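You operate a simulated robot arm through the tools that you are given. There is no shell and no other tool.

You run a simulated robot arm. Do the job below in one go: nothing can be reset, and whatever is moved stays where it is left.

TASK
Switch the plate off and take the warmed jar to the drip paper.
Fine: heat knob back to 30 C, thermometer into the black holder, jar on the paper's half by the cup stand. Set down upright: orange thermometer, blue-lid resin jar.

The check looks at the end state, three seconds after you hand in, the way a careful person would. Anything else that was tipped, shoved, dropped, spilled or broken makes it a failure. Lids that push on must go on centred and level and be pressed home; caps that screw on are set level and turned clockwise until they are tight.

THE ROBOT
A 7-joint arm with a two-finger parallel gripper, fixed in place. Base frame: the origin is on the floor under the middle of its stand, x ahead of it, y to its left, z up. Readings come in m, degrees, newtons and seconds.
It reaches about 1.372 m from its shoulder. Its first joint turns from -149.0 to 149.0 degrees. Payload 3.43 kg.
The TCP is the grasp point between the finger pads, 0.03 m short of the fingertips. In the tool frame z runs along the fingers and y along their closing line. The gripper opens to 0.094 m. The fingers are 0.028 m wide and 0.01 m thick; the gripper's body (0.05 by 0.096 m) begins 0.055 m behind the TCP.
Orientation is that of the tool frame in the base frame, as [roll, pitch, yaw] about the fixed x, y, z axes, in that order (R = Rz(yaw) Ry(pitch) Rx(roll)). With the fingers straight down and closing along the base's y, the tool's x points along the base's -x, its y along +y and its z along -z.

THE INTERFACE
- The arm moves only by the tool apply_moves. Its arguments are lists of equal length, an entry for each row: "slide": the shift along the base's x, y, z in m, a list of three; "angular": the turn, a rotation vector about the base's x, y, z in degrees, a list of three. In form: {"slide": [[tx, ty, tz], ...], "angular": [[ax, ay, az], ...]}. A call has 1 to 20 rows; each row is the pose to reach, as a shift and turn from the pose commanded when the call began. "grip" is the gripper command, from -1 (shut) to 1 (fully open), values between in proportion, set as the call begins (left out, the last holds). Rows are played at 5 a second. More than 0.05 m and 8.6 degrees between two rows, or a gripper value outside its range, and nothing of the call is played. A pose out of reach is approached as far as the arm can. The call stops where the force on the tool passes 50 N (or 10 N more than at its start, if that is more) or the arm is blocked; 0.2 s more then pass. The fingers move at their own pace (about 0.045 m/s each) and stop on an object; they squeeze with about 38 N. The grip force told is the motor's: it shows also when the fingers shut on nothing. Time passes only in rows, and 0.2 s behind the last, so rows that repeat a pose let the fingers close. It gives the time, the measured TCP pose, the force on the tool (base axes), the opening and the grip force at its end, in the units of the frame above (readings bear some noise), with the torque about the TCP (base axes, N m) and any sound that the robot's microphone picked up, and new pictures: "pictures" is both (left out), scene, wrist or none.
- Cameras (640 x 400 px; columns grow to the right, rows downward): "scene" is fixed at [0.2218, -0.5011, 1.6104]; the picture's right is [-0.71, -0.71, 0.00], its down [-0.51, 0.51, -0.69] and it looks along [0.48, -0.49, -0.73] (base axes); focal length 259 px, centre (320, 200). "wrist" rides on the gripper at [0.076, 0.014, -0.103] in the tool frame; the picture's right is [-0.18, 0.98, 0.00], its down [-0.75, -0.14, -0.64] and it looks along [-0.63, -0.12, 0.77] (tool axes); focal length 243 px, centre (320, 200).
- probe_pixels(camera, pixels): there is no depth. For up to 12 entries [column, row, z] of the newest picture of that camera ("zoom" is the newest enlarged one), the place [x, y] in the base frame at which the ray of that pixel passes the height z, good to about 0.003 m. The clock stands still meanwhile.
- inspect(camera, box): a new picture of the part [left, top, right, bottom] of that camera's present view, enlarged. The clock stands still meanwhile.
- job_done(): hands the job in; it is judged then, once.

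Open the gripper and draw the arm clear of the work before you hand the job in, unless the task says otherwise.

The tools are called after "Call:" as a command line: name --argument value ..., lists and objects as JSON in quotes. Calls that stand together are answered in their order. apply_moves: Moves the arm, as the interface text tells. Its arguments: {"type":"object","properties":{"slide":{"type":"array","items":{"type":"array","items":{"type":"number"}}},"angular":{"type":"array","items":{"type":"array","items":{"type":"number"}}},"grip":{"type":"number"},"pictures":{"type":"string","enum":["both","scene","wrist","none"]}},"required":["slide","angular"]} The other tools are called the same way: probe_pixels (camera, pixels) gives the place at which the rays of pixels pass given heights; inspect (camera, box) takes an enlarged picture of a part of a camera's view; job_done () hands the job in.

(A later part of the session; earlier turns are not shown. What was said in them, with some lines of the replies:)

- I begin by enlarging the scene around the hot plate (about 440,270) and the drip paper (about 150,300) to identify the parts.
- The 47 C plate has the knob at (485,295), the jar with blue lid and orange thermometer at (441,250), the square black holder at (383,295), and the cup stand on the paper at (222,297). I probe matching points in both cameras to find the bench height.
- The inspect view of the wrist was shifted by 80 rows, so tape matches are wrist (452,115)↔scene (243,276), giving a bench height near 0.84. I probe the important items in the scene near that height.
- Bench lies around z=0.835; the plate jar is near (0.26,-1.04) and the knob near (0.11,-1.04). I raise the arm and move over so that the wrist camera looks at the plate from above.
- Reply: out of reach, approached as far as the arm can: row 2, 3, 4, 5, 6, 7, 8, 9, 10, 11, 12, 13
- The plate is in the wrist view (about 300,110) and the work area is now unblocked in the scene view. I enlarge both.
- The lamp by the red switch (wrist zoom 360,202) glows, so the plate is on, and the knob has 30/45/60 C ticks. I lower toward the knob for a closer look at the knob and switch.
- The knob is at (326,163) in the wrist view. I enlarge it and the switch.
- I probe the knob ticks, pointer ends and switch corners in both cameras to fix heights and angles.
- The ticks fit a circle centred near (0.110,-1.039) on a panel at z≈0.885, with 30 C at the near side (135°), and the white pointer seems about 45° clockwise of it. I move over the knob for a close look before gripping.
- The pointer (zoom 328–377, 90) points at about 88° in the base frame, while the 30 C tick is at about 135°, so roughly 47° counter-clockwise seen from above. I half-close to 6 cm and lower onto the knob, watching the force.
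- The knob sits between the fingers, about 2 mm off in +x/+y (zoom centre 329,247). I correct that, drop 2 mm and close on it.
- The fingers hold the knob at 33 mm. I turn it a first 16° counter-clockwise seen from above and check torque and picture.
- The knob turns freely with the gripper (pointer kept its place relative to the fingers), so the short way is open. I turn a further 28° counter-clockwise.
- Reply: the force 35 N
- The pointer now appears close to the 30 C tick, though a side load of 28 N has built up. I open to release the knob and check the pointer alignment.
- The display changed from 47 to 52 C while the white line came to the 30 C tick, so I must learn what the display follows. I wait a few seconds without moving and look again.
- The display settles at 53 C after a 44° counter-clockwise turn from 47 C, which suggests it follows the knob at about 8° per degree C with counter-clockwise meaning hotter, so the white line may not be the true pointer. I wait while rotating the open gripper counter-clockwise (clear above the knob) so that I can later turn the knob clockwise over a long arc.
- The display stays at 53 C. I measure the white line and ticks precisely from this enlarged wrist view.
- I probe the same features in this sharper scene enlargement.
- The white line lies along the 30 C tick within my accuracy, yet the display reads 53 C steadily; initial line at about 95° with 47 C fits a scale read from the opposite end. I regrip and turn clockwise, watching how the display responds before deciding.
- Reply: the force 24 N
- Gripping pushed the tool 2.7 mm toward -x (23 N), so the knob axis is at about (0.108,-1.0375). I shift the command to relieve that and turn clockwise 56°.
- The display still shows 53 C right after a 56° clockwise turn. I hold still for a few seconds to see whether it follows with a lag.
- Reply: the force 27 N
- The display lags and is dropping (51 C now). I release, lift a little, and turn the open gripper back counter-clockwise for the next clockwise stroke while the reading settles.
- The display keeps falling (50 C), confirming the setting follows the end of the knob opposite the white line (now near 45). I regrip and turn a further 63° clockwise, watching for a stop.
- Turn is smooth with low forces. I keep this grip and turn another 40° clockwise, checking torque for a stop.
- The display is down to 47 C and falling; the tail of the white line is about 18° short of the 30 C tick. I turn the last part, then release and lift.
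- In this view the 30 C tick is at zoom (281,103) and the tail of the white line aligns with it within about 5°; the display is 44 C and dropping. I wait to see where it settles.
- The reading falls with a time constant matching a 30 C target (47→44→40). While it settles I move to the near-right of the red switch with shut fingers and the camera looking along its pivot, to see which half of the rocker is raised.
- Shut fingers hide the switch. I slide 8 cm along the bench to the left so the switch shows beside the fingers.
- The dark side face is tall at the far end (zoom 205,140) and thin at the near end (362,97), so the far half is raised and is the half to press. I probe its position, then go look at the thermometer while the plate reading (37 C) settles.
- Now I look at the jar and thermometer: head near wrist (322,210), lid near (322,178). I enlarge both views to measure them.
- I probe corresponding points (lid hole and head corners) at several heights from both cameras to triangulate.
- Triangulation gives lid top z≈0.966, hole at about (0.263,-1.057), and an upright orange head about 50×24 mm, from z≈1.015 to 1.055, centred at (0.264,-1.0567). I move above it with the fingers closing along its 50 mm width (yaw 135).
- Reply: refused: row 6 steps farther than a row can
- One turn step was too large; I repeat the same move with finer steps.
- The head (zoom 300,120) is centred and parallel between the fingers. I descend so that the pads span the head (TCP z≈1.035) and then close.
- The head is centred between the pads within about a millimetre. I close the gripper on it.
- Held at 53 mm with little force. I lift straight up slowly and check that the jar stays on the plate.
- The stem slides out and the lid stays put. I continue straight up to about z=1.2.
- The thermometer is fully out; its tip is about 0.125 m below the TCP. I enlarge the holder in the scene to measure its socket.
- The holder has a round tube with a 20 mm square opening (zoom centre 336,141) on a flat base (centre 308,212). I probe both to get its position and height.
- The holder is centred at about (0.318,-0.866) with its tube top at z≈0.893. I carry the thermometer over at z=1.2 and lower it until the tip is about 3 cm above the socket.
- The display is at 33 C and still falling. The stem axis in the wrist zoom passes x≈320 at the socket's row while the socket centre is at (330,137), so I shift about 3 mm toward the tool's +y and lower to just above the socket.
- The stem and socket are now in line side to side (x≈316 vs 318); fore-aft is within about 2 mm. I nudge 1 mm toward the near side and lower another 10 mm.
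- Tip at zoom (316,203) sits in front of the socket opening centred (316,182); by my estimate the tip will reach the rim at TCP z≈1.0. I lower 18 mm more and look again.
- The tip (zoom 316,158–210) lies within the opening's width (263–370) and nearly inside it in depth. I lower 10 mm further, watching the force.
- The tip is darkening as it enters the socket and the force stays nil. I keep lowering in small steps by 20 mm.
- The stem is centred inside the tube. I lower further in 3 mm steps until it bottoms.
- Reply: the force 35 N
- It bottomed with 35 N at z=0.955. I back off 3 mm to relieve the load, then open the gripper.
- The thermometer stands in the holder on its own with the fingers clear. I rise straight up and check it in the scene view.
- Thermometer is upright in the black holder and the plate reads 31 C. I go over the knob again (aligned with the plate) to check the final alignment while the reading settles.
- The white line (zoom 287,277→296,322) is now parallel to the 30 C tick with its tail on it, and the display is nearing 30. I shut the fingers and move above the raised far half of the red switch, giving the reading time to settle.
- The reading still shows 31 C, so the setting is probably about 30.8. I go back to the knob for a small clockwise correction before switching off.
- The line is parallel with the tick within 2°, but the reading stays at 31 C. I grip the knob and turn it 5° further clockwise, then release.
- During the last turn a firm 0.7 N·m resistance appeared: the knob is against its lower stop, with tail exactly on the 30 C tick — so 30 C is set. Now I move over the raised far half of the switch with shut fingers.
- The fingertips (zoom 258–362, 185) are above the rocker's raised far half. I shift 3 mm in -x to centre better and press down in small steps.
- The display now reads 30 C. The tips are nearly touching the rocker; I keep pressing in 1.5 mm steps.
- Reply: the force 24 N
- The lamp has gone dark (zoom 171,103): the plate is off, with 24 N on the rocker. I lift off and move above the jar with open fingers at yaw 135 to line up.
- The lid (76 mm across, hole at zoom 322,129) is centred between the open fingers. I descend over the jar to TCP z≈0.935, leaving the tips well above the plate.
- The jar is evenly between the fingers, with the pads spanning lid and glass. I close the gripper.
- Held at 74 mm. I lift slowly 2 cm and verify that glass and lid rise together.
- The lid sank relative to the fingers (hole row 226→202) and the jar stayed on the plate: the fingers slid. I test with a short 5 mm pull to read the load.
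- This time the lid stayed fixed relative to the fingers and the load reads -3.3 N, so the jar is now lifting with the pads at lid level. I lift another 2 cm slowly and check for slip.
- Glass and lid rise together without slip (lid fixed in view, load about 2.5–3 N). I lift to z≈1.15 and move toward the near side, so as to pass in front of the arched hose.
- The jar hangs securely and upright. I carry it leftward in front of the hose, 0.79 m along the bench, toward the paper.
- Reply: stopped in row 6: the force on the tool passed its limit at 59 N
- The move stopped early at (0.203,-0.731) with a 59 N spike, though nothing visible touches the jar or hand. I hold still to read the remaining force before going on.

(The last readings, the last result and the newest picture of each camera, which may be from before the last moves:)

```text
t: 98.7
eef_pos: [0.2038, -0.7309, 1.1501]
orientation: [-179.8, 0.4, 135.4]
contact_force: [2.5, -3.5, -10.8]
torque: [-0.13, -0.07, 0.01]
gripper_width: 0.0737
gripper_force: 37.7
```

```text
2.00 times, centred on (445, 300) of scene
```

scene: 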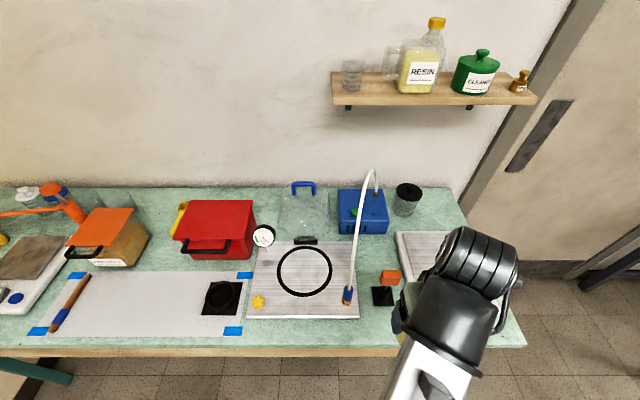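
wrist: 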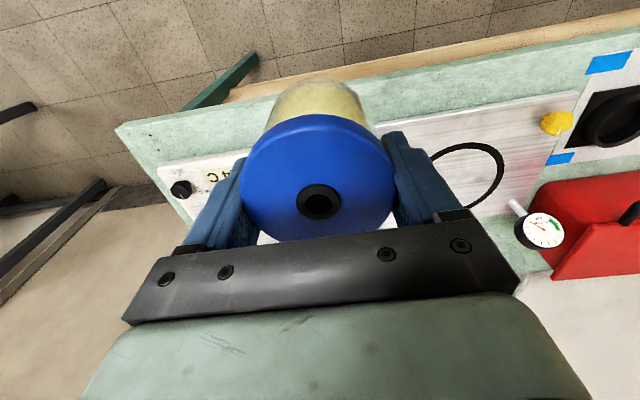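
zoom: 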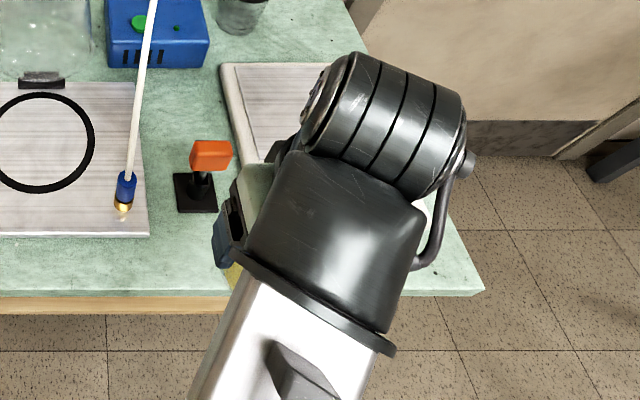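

A residual of about 8 N beyond the jar's weight remains. I back off 2 cm toward where I came from to see whether it is a contact.

Call:
apply_moves --slide '[[-0.007, -0.007, 0], [-0.014, -0.014, 0], [-0.014, -0.014, 0], [-0.014, -0.014, 0]]' --angular '[[0, 0, 0], [0, 0, 0], [0, 0, 0], [0, 0, 0]]' --grip -1 --pictures "wrist"

Call:
inspect --camera "wrist" --box '[100, 40, 540, 340]'

```text
t: 99.7
eef_pos: [0.1889, -0.7444, 1.1493]
orientation: [-179.6, 0.4, 135.5]
contact_force: [-1.0, -0.4, -3.8]
torque: [-0.02, 0.01, -0.01]
gripper_width: 0.0736
gripper_force: 37.8
```

wrist: 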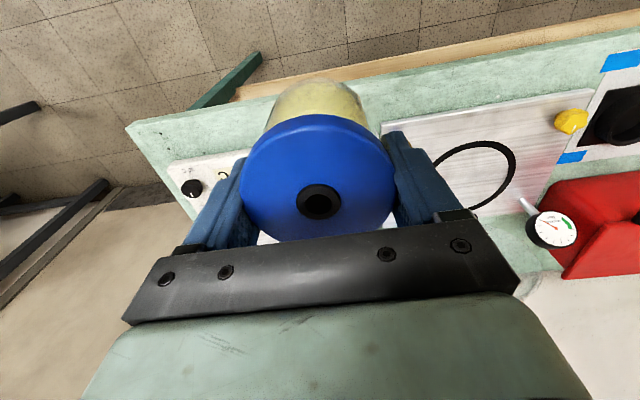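

```text
1.33 times, centred on (320, 190) of wrist
```

zoom: 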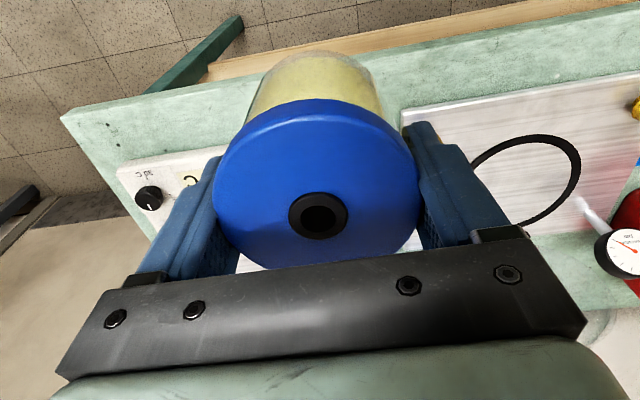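

Backing off removed the extra load; its direction (pushed toward the far side and down) means the camera side of the hand was touching the arm's own forearm at this yaw. I back off a bit more and level the hand, then rotate to yaw 225 so the camera faces away from the arm.

Call:
apply_moves --slide '[[-0.015, -0.015, 0], [-0.03, -0.03, 0], [-0.03, -0.03, 0]]' --angular '[[0.25, 0, 0], [0.5, 0, 0], [0.5, 0, 0]]' --grip -1 --pictures "none"

Call:
apply_moves --slide '[[0, 0, 0], [0, 0, 0], [0, 0, 0], [0, 0, 0], [0, 0, 0], [0, 0, 0], [0, 0, 0], [0, 0, 0], [0, 0, 0], [0, 0, 0], [0, 0, 0], [0, 0, 0], [0, 0, 0], [0, 0, 0], [0, 0, 0], [0, 0, 0]]' --angular '[[0, 0, 4], [0, 0, 10], [0, 0, 16], [0, 0, 22], [0, 0, 28], [0, 0, 34], [0, 0, 40], [0, 0, 46], [0, 0, 52], [0, 0, 58], [0, 0, 64], [0, 0, 70], [0, 0, 76], [0, 0, 82], [0, 0, 87], [0, 0, 89.5]]' --grip -1 --pictures "both"

```text
t: 100.5
eef_pos: [0.1574, -0.7746, 1.1514]
orientation: [180.0, 0.2, 135.5]
contact_force: [-0.6, 0.3, -2.2]
torque: [0.04, 0.01, 0.01]
gripper_width: 0.0738
gripper_force: 37.9
```

```text
t: 103.9
eef_pos: [0.1594, -0.7734, 1.1506]
orientation: [179.9, 0.3, -134.8]
contact_force: [0.8, -0.3, -2.4]
torque: [0.0, -0.05, -0.01]
gripper_width: 0.0735
gripper_force: 38.5
```

scene: 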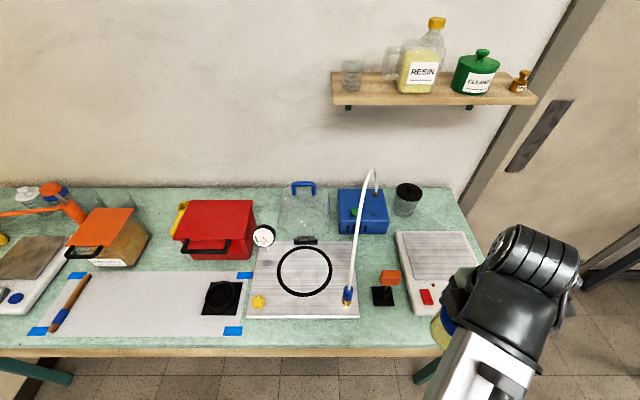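
wrist: 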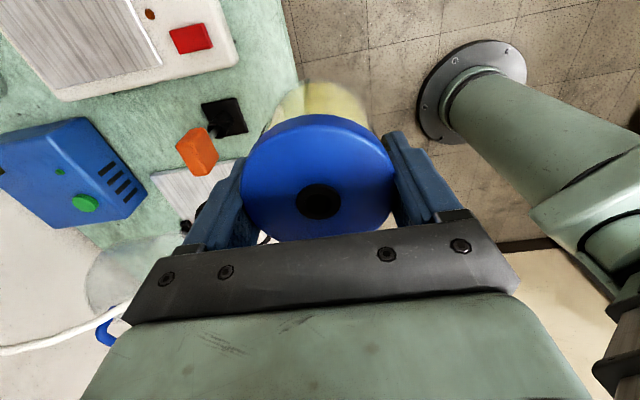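

The hand is free now with the jar steady at yaw 225. I continue leftward with gentler steps, slightly farther from the base (still in front of the hose).

Call:
apply_moves --slide '[[0.012, -0.012, 0], [0.028, -0.028, 0], [0.0424, -0.0424, 0], [0.0574, -0.0274, 0], [0.0774, -0.0074, 0], [0.0984, 0.0136, 0], [0.1194, 0.0346, 0], [0.1404, 0.0556, 0], [0.1614, 0.0766, 0], [0.1824, 0.0976, 0], [0.2034, 0.1186, 0], [0.2244, 0.1396, 0], [0.2454, 0.1606, 0], [0.2664, 0.1816, 0], [0.2824, 0.1976, 0], [0.2924, 0.2076, 0]]' --angular '[[0, 0, 0], [0, 0, 0], [0, 0, 0], [0, 0, 0], [0, 0, 0], [0, 0, 0], [0, 0, 0], [0, 0, 0], [0, 0, 0], [0, 0, 0], [0, 0, 0], [0, 0, 0], [0, 0, 0], [0, 0, 0], [0, 0, 0], [0, 0, 0]]' --grip -1 --pictures "both"

```text
t: 107.3
eef_pos: [0.4569, -0.5734, 1.1392]
orientation: [-179.3, 0.0, -134.9]
contact_force: [0.5, -0.9, -2.7]
torque: [0.02, -0.01, 0.01]
gripper_width: 0.0737
gripper_force: 38.3
out of reach, approached as far as the arm can: row 12, 13, 14, 15, 16
```

scene: 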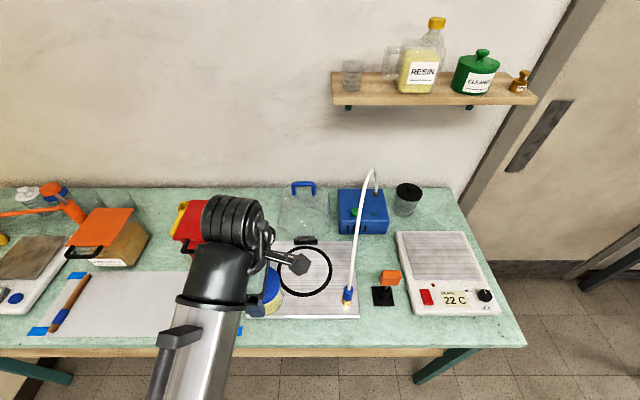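
wrist: 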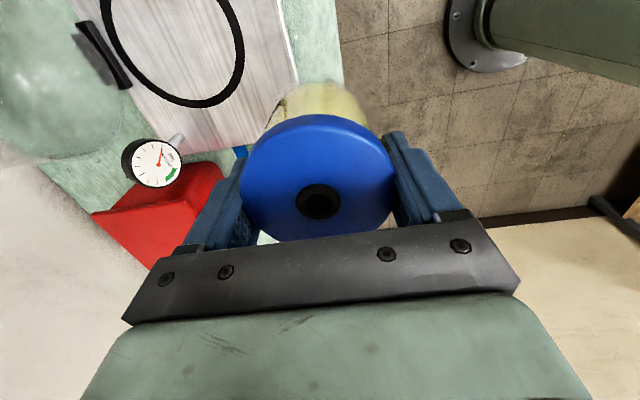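

The arm reached a folding limit here but the jar is past the hose. I now head outward toward the target spot (0.745,-0.418), lowering slightly, and check the tilt afterwards.

Call:
apply_moves --slide '[[0.015, 0.008, -0.005], [0.04, 0.0215, -0.01], [0.068, 0.0366, -0.015], [0.098, 0.0527, -0.02], [0.128, 0.0689, -0.025], [0.158, 0.085, -0.03], [0.188, 0.1012, -0.035], [0.218, 0.1173, -0.04], [0.248, 0.1335, -0.04], [0.273, 0.147, -0.04], [0.288, 0.155, -0.04], [0.288, 0.155, -0.04]]' --angular '[[0, 0, 0], [0, 0, 0], [0, 0, 0], [0, 0, 0], [0, 0, 0], [0, 0, 0], [0, 0, 0], [0, 0, 0], [0, 0, 0], [0, 0, 0], [0, 0, 0], [0, 0, 0]]' --grip -1 --pictures "both"

```text
t: 109.9
eef_pos: [0.7437, -0.4171, 1.0987]
orientation: [179.9, 0.2, -135.0]
contact_force: [-0.1, 0.3, -2.7]
torque: [-0.04, 0.0, 0.0]
gripper_width: 0.0738
gripper_force: 38.1
```

scene: 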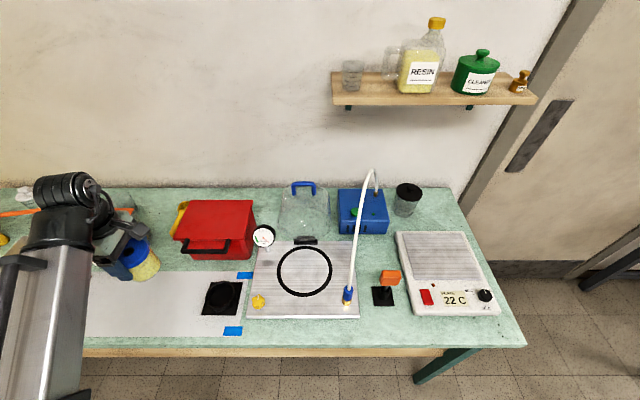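
wrist: 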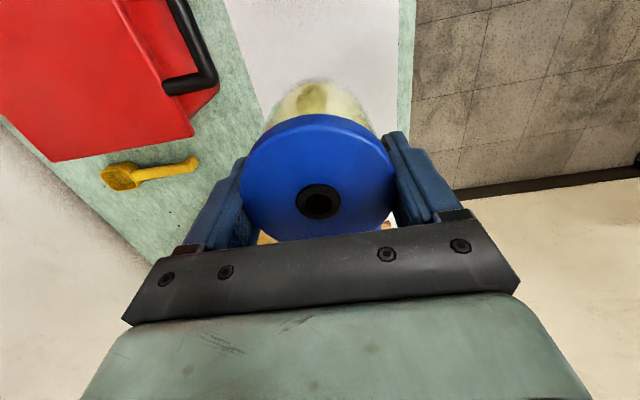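

The jar is upright over the paper half beside the cup stand (target at scene (176,303), paper middle about col 145, stand edge about col 203). I lower it to about 1.5 cm above the paper.

Call:
apply_moves --slide '[[0.001, -0.001, -0.02], [0.001, -0.001, -0.05], [0.001, -0.001, -0.08], [0.001, -0.001, -0.11], [0.001, -0.001, -0.14], [0.001, -0.001, -0.165], [0.001, -0.001, -0.18], [0.001, -0.001, -0.18]]' --angular '[[0, 0, 0], [0, 0, 0], [0, 0, 0], [0, 0, 0], [0, 0, 0], [0, 0, 0], [0, 0, 0], [0, 0, 0]]' --grip -1 --pictures "both"

Call:
inspect --camera "scene" --box '[60, 190, 260, 350]'

Call:
inspect --camera "wrist" --box '[160, 0, 480, 240]'

```text
t: 111.7
eef_pos: [0.7448, -0.4167, 0.9165]
orientation: [179.9, 0.2, -134.9]
contact_force: [-0.3, -0.1, -3.2]
torque: [0.03, -0.04, -0.02]
gripper_width: 0.0738
gripper_force: 38.3
```

scene: 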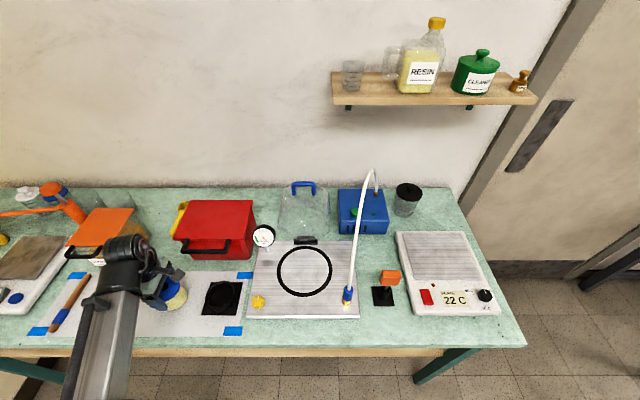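
wrist: 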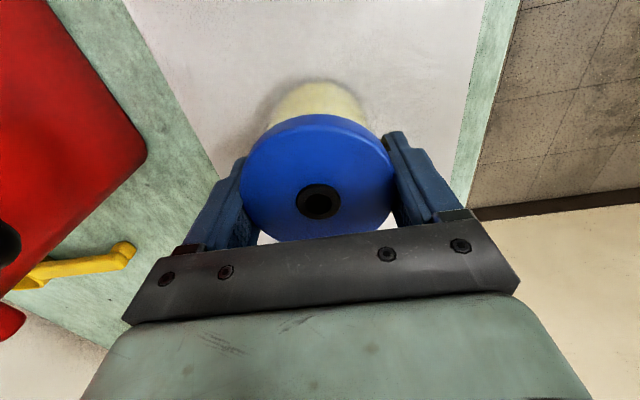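

```text
2.50 times, centred on (160, 270) of scene
```

zoom: 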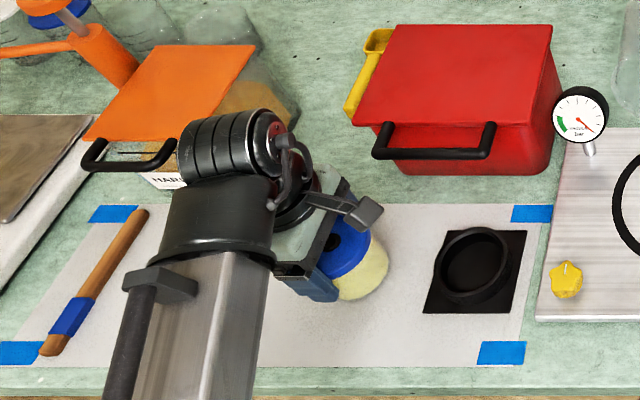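

```text
1.67 times, centred on (320, 120) of wrist
```

zoom: 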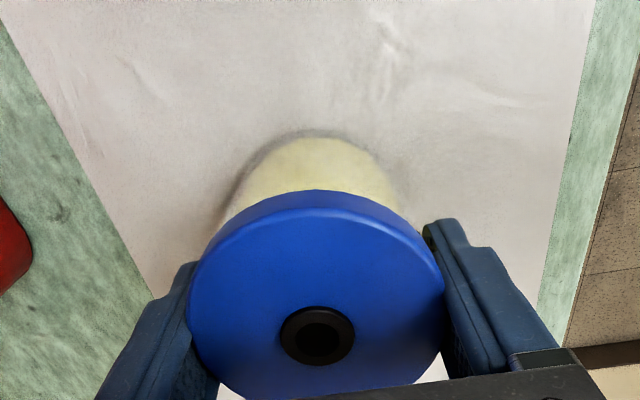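

The jar is about 1.5 cm above the paper with good clearances. I lower in 2 mm steps until it touches.

Call:
apply_moves --slide '[[0, 0, -0.002], [0, 0, -0.004], [0, 0, -0.006], [0, 0, -0.008], [0, 0, -0.01]]' --angular '[[0, 0, 0], [0, 0, 0], [0, 0, 0], [0, 0, 0], [0, 0, 0]]' --grip -1 --pictures "wrist"

```text
t: 112.9
eef_pos: [0.7443, -0.4192, 0.9094]
orientation: [-179.9, 0.3, -135.0]
contact_force: [5.0, 0.1, 30.3]
torque: [0.03, -0.07, 0.01]
gripper_width: 0.074
gripper_force: 38.0
```

wrist: 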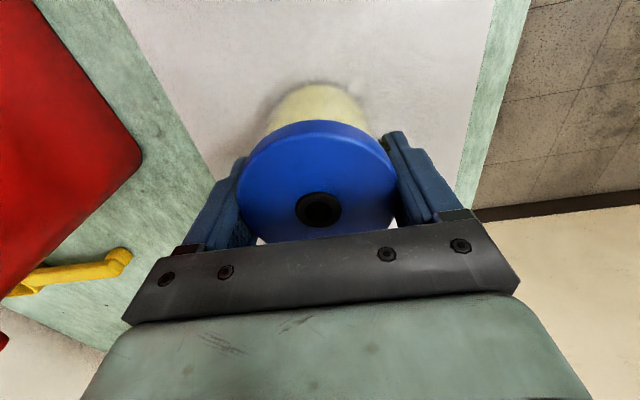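

It touched down with 30 N at z=0.909. I relieve about 3 mm of press, then open the fingers.

Call:
apply_moves --slide '[[0, 0, 0.0015], [0, 0, 0.003], [0, 0, 0.003]]' --angular '[[0, 0, 0], [0, 0, 0], [0, 0, 0]]' --grip -1 --pictures "none"

Call:
apply_moves --slide '[[0, 0, 0], [0, 0, 0], [0, 0, 0], [0, 0, 0]]' --angular '[[0, 0, 0], [0, 0, 0], [0, 0, 0], [0, 0, 0]]' --grip 1 --pictures "both"

Call:
inspect --camera "wrist" --box '[160, 0, 480, 240]'

```text
t: 113.7
eef_pos: [0.7442, -0.4178, 0.9101]
orientation: [179.9, 0.2, -135.0]
contact_force: [0.3, 0.5, -2.1]
torque: [0.04, 0.0, 0.02]
gripper_width: 0.0737
gripper_force: 38.4
```

```text
t: 114.7
eef_pos: [0.7452, -0.418, 0.9113]
orientation: [-180.0, 0.1, -135.1]
contact_force: [0.5, 0.8, 0.9]
torque: [-0.01, -0.01, 0.04]
gripper_width: 0.0941
gripper_force: 0.1
```

scene: 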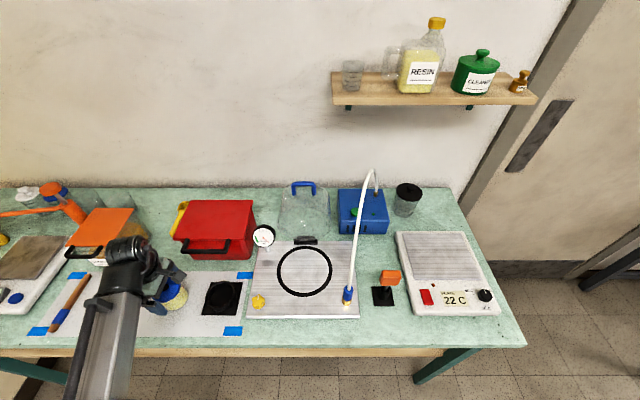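
wrist: 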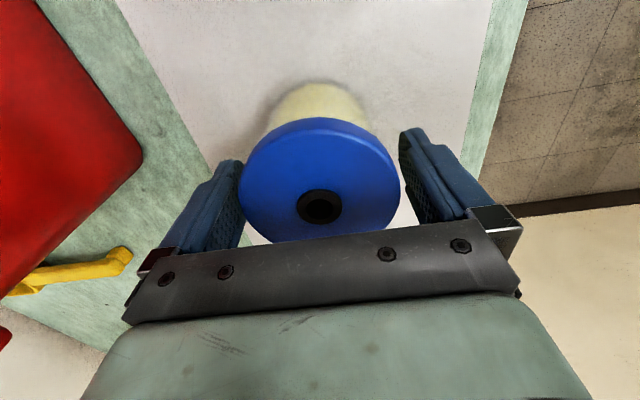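

```text
1.67 times, centred on (320, 120) of wrist
```

zoom: 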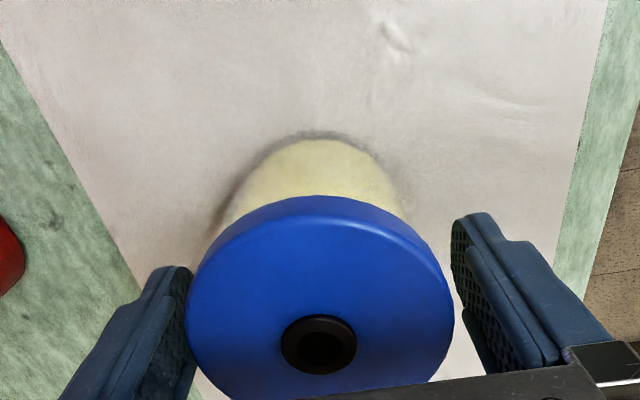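

The jar stands on the paper with the fingers open on both sides. I rise straight up slowly.

Call:
apply_moves --slide '[[0, 0, 0.008], [0, 0, 0.02], [0, 0, 0.04], [0, 0, 0.07], [0, 0, 0.1], [0, 0, 0.14], [0, 0, 0.18], [0, 0, 0.18]]' --angular '[[0, 0, 0], [0, 0, 0], [0, 0, 0], [0, 0, 0], [0, 0, 0], [0, 0, 0], [0, 0, 0], [0, 0, 0]]' --grip 1 --pictures "both"

Call:
inspect --camera "wrist" --box '[160, 0, 480, 240]'

Call:
inspect --camera "scene" --box '[60, 190, 260, 350]'

```text
t: 116.5
eef_pos: [0.7433, -0.4167, 1.0919]
orientation: [179.9, 0.2, -135.1]
contact_force: [0.3, 0.1, 0.2]
torque: [-0.03, 0.0, 0.0]
gripper_width: 0.094
gripper_force: 0.0
```

scene: 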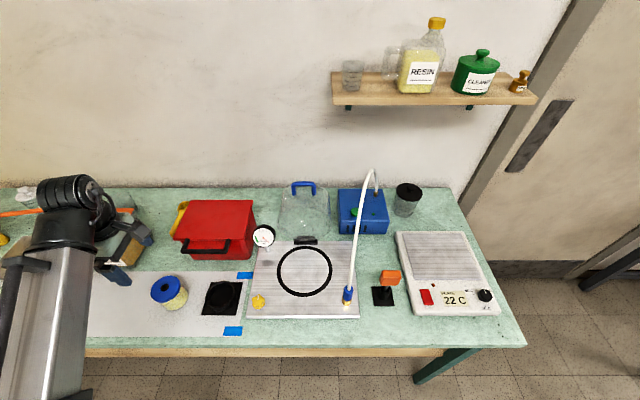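
wrist: 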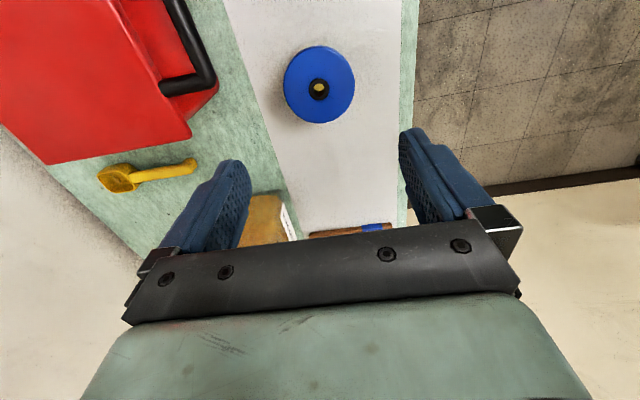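

```text
1.67 times, centred on (320, 120) of wrist
```

zoom: 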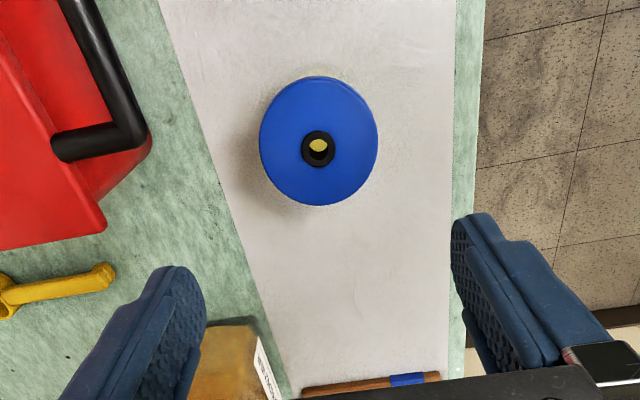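

```text
2.50 times, centred on (160, 270) of scene
```

zoom: 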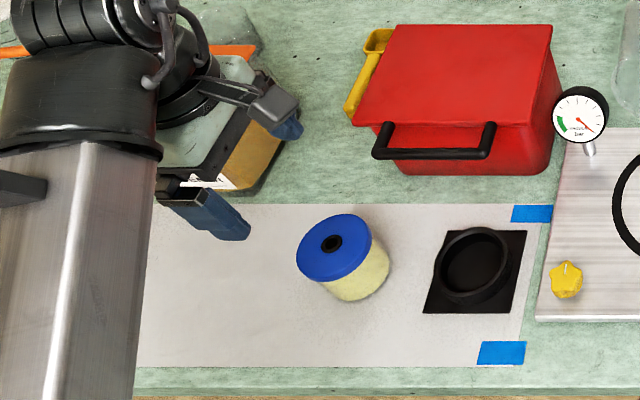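

The jar stands upright on the paper at scene (170,291), clear of the cup stand. I retreat up and toward the front, then check everything for disturbance.

Call:
apply_moves --slide '[[0, 0, 0.03], [0, 0, 0.06], [-0.02, -0.007, 0.09], [-0.05, -0.018, 0.1], [-0.08, -0.029, 0.1], [-0.11, -0.04, 0.1], [-0.14, -0.051, 0.1], [-0.156, -0.057, 0.1], [-0.156, -0.057, 0.1]]' --angular '[[0, 0, 0], [0, 0, 0], [0, 0, 0], [0, 0, 0], [0, 0, 0], [0, 0, 0], [0, 0, 0], [0, 0, 0], [0, 0, 0]]' --grip 1 --pictures "both"

Call:
inspect --camera "scene" --box '[0, 180, 220, 350]'

Call:
inspect --camera "scene" --box '[340, 160, 540, 330]'

```text
t: 118.5
eef_pos: [0.5969, -0.4836, 1.1672]
orientation: [-178.4, 0.4, -135.0]
contact_force: [-0.5, 0.3, -0.5]
torque: [-0.02, 0.0, -0.02]
gripper_width: 0.094
gripper_force: 0.0
out of reach, approached as far as the arm can: row 4, 5, 6, 7, 8, 9
```

scene: 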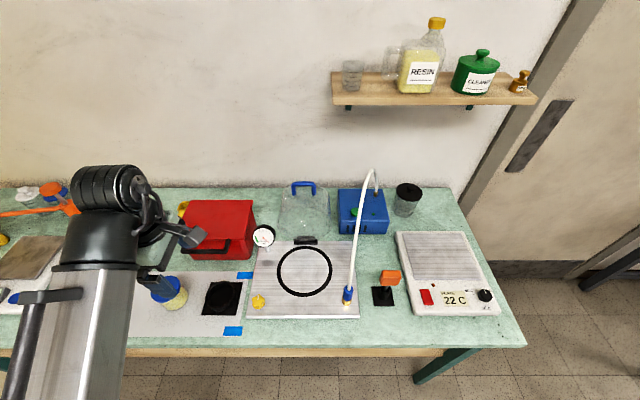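
wrist: 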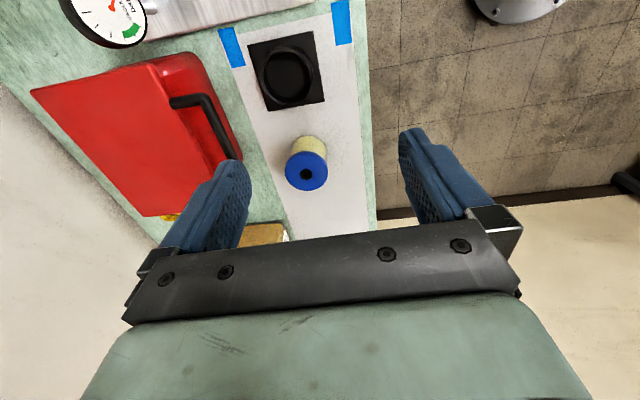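

```text
2.35 times, centred on (110, 265) of scene
```

zoom: 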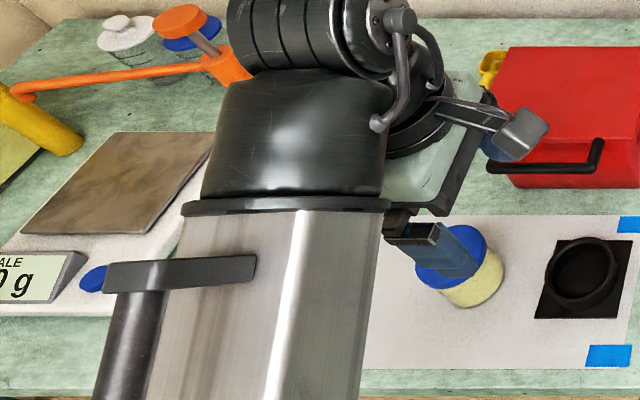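

```text
2.35 times, centred on (440, 245) of scene
```

zoom: 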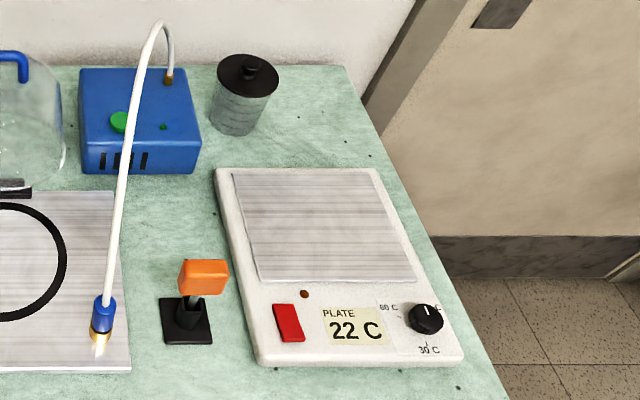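

The plate area looks right: lamp dark, thermometer upright, knob at its 30 C stop. I move the arm along the front to the right side to clear the left part of the view and check there.

Call:
apply_moves --slide '[[-0.015, -0.012, -0.03], [-0.04, -0.033, -0.055], [-0.07, -0.058, -0.075], [-0.1, -0.084, -0.08], [-0.13, -0.109, -0.08], [-0.16, -0.134, -0.08], [-0.19, -0.159, -0.08], [-0.22, -0.184, -0.08], [-0.25, -0.209, -0.08], [-0.28, -0.234, -0.08], [-0.31, -0.26, -0.08], [-0.34, -0.285, -0.08], [-0.37, -0.31, -0.08], [-0.4, -0.335, -0.08], [-0.43, -0.36, -0.08], [-0.46, -0.385, -0.08], [-0.485, -0.406, -0.08], [-0.497, -0.416, -0.08]]' --angular '[[0, 0, 0], [0, 0, 0], [0, 0, 0], [0, 0, 0], [0, 0, 0], [0, 0, 0], [0, 0, 0], [0, 0, 0], [0, 0, 0], [0, 0, 0], [0, 0, 0], [0, 0, 0], [0, 0, 0], [0, 0, 0], [0, 0, 0], [0, 0, 0], [0, 0, 0], [0, 0, 0]]' --grip 1 --pictures "both"

Call:
inspect --camera "scene" --box '[0, 180, 280, 350]'

Call:
inspect --camera "scene" --box '[140, 265, 250, 335]'

```text
t: 122.3
eef_pos: [0.0983, -0.9001, 1.0843]
orientation: [-180.0, 0.3, -135.0]
contact_force: [0.9, 0.8, 0.9]
torque: [-0.02, -0.01, -0.01]
gripper_width: 0.0944
gripper_force: 0.0
```

scene: 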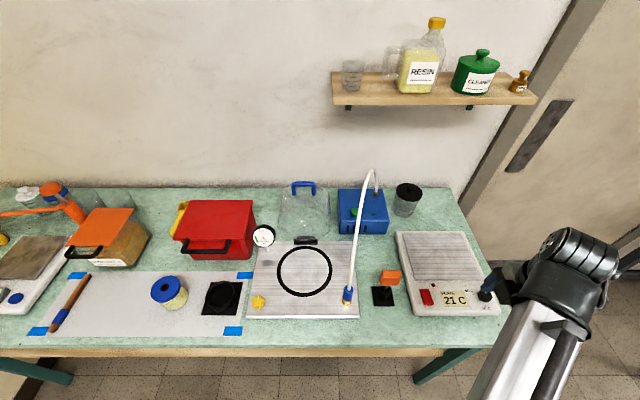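
wrist: 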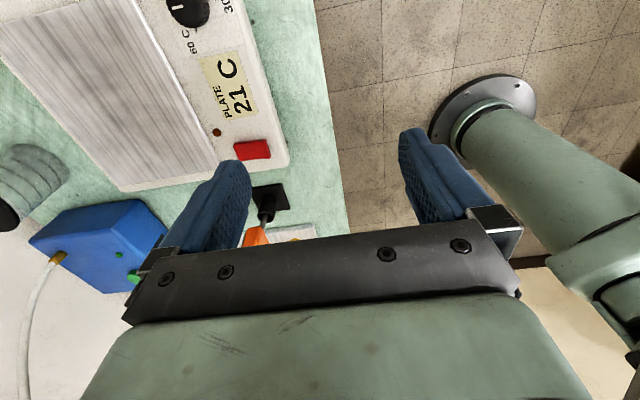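

```text
2.29 times, centred on (140, 265) of scene
```

zoom: 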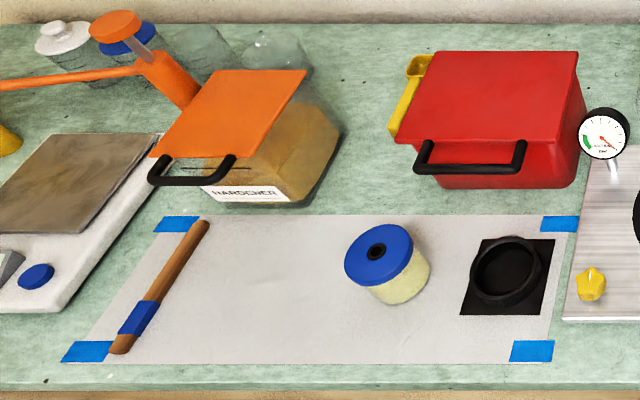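

```text
5.71 times, centred on (195, 300) of scene
```

zoom: 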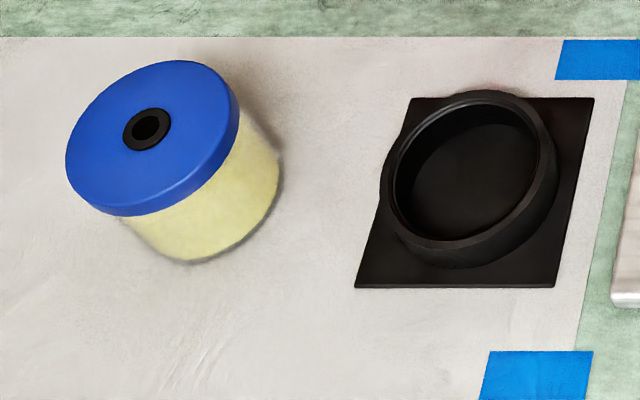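

Everything on the left is undisturbed and the jar is on the cup-stand half of the paper. I take a last close look at the knob, switch and thermometer.

Call:
inspect --camera "wrist" --box '[140, 0, 320, 170]'

Call:
inspect --camera "scene" --box '[340, 255, 500, 325]'

```text
2.35 times, centred on (230, 85) of wrist
```

zoom: 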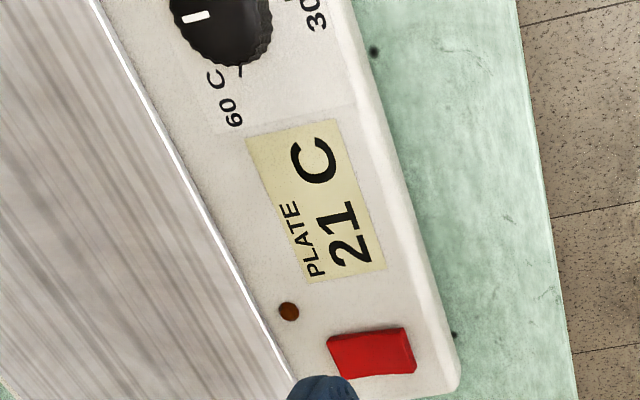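

```text
4.00 times, centred on (420, 290) of scene
```

zoom: 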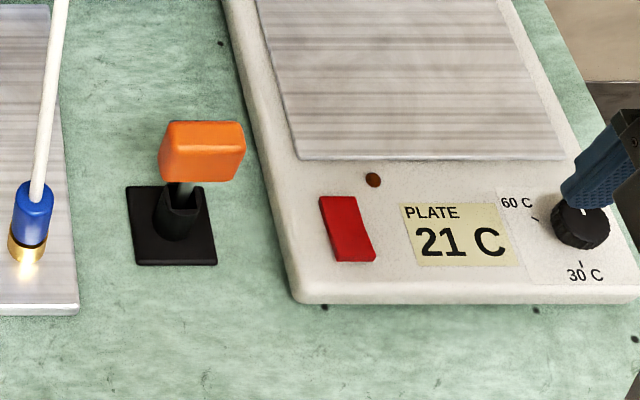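

The lamp is dark and the plate has cooled to 21 C. The knob is at its lower stop, where the display read 30 C before I switched off. The thermometer stands in the holder, the jar is upright on the paper, and the open gripper is clear, so I hand in the job.

Call:
job_done

```text
The job is handed in.
```

I've handed the job in. The plate is off and the warmed jar is on the drip paper. The check's result hasn't come back yet.

- **Plate:** I pressed the red switch and its lamp went dark. The display had cooled to 21 C at my last look.
- **Heat knob:** It is set to 30 C, but the white line on the knob points directly away from the 30 C mark. When I first lined the white line up with the mark, the display climbed to 53 C. So I set the knob by the display instead. It reads 30 C with the knob turned against its lower stop.
- **Thermometer:** It stands upright in the black holder.
- **Jar:** It stands upright with its lid on, on the half of the paper by the cup stand, and clear of the stand.

Two things went wrong on the way, with no harm I could see. The fingers slid up the jar on the first lift, so the jar stayed on the plate until I lifted again. While I was carrying it, the move stopped on a 59 N force. The hand had most likely touched the arm's own forearm, so I turned it and carried on. Nothing else looked moved in the last pictures, and the open gripper is clear of the work.
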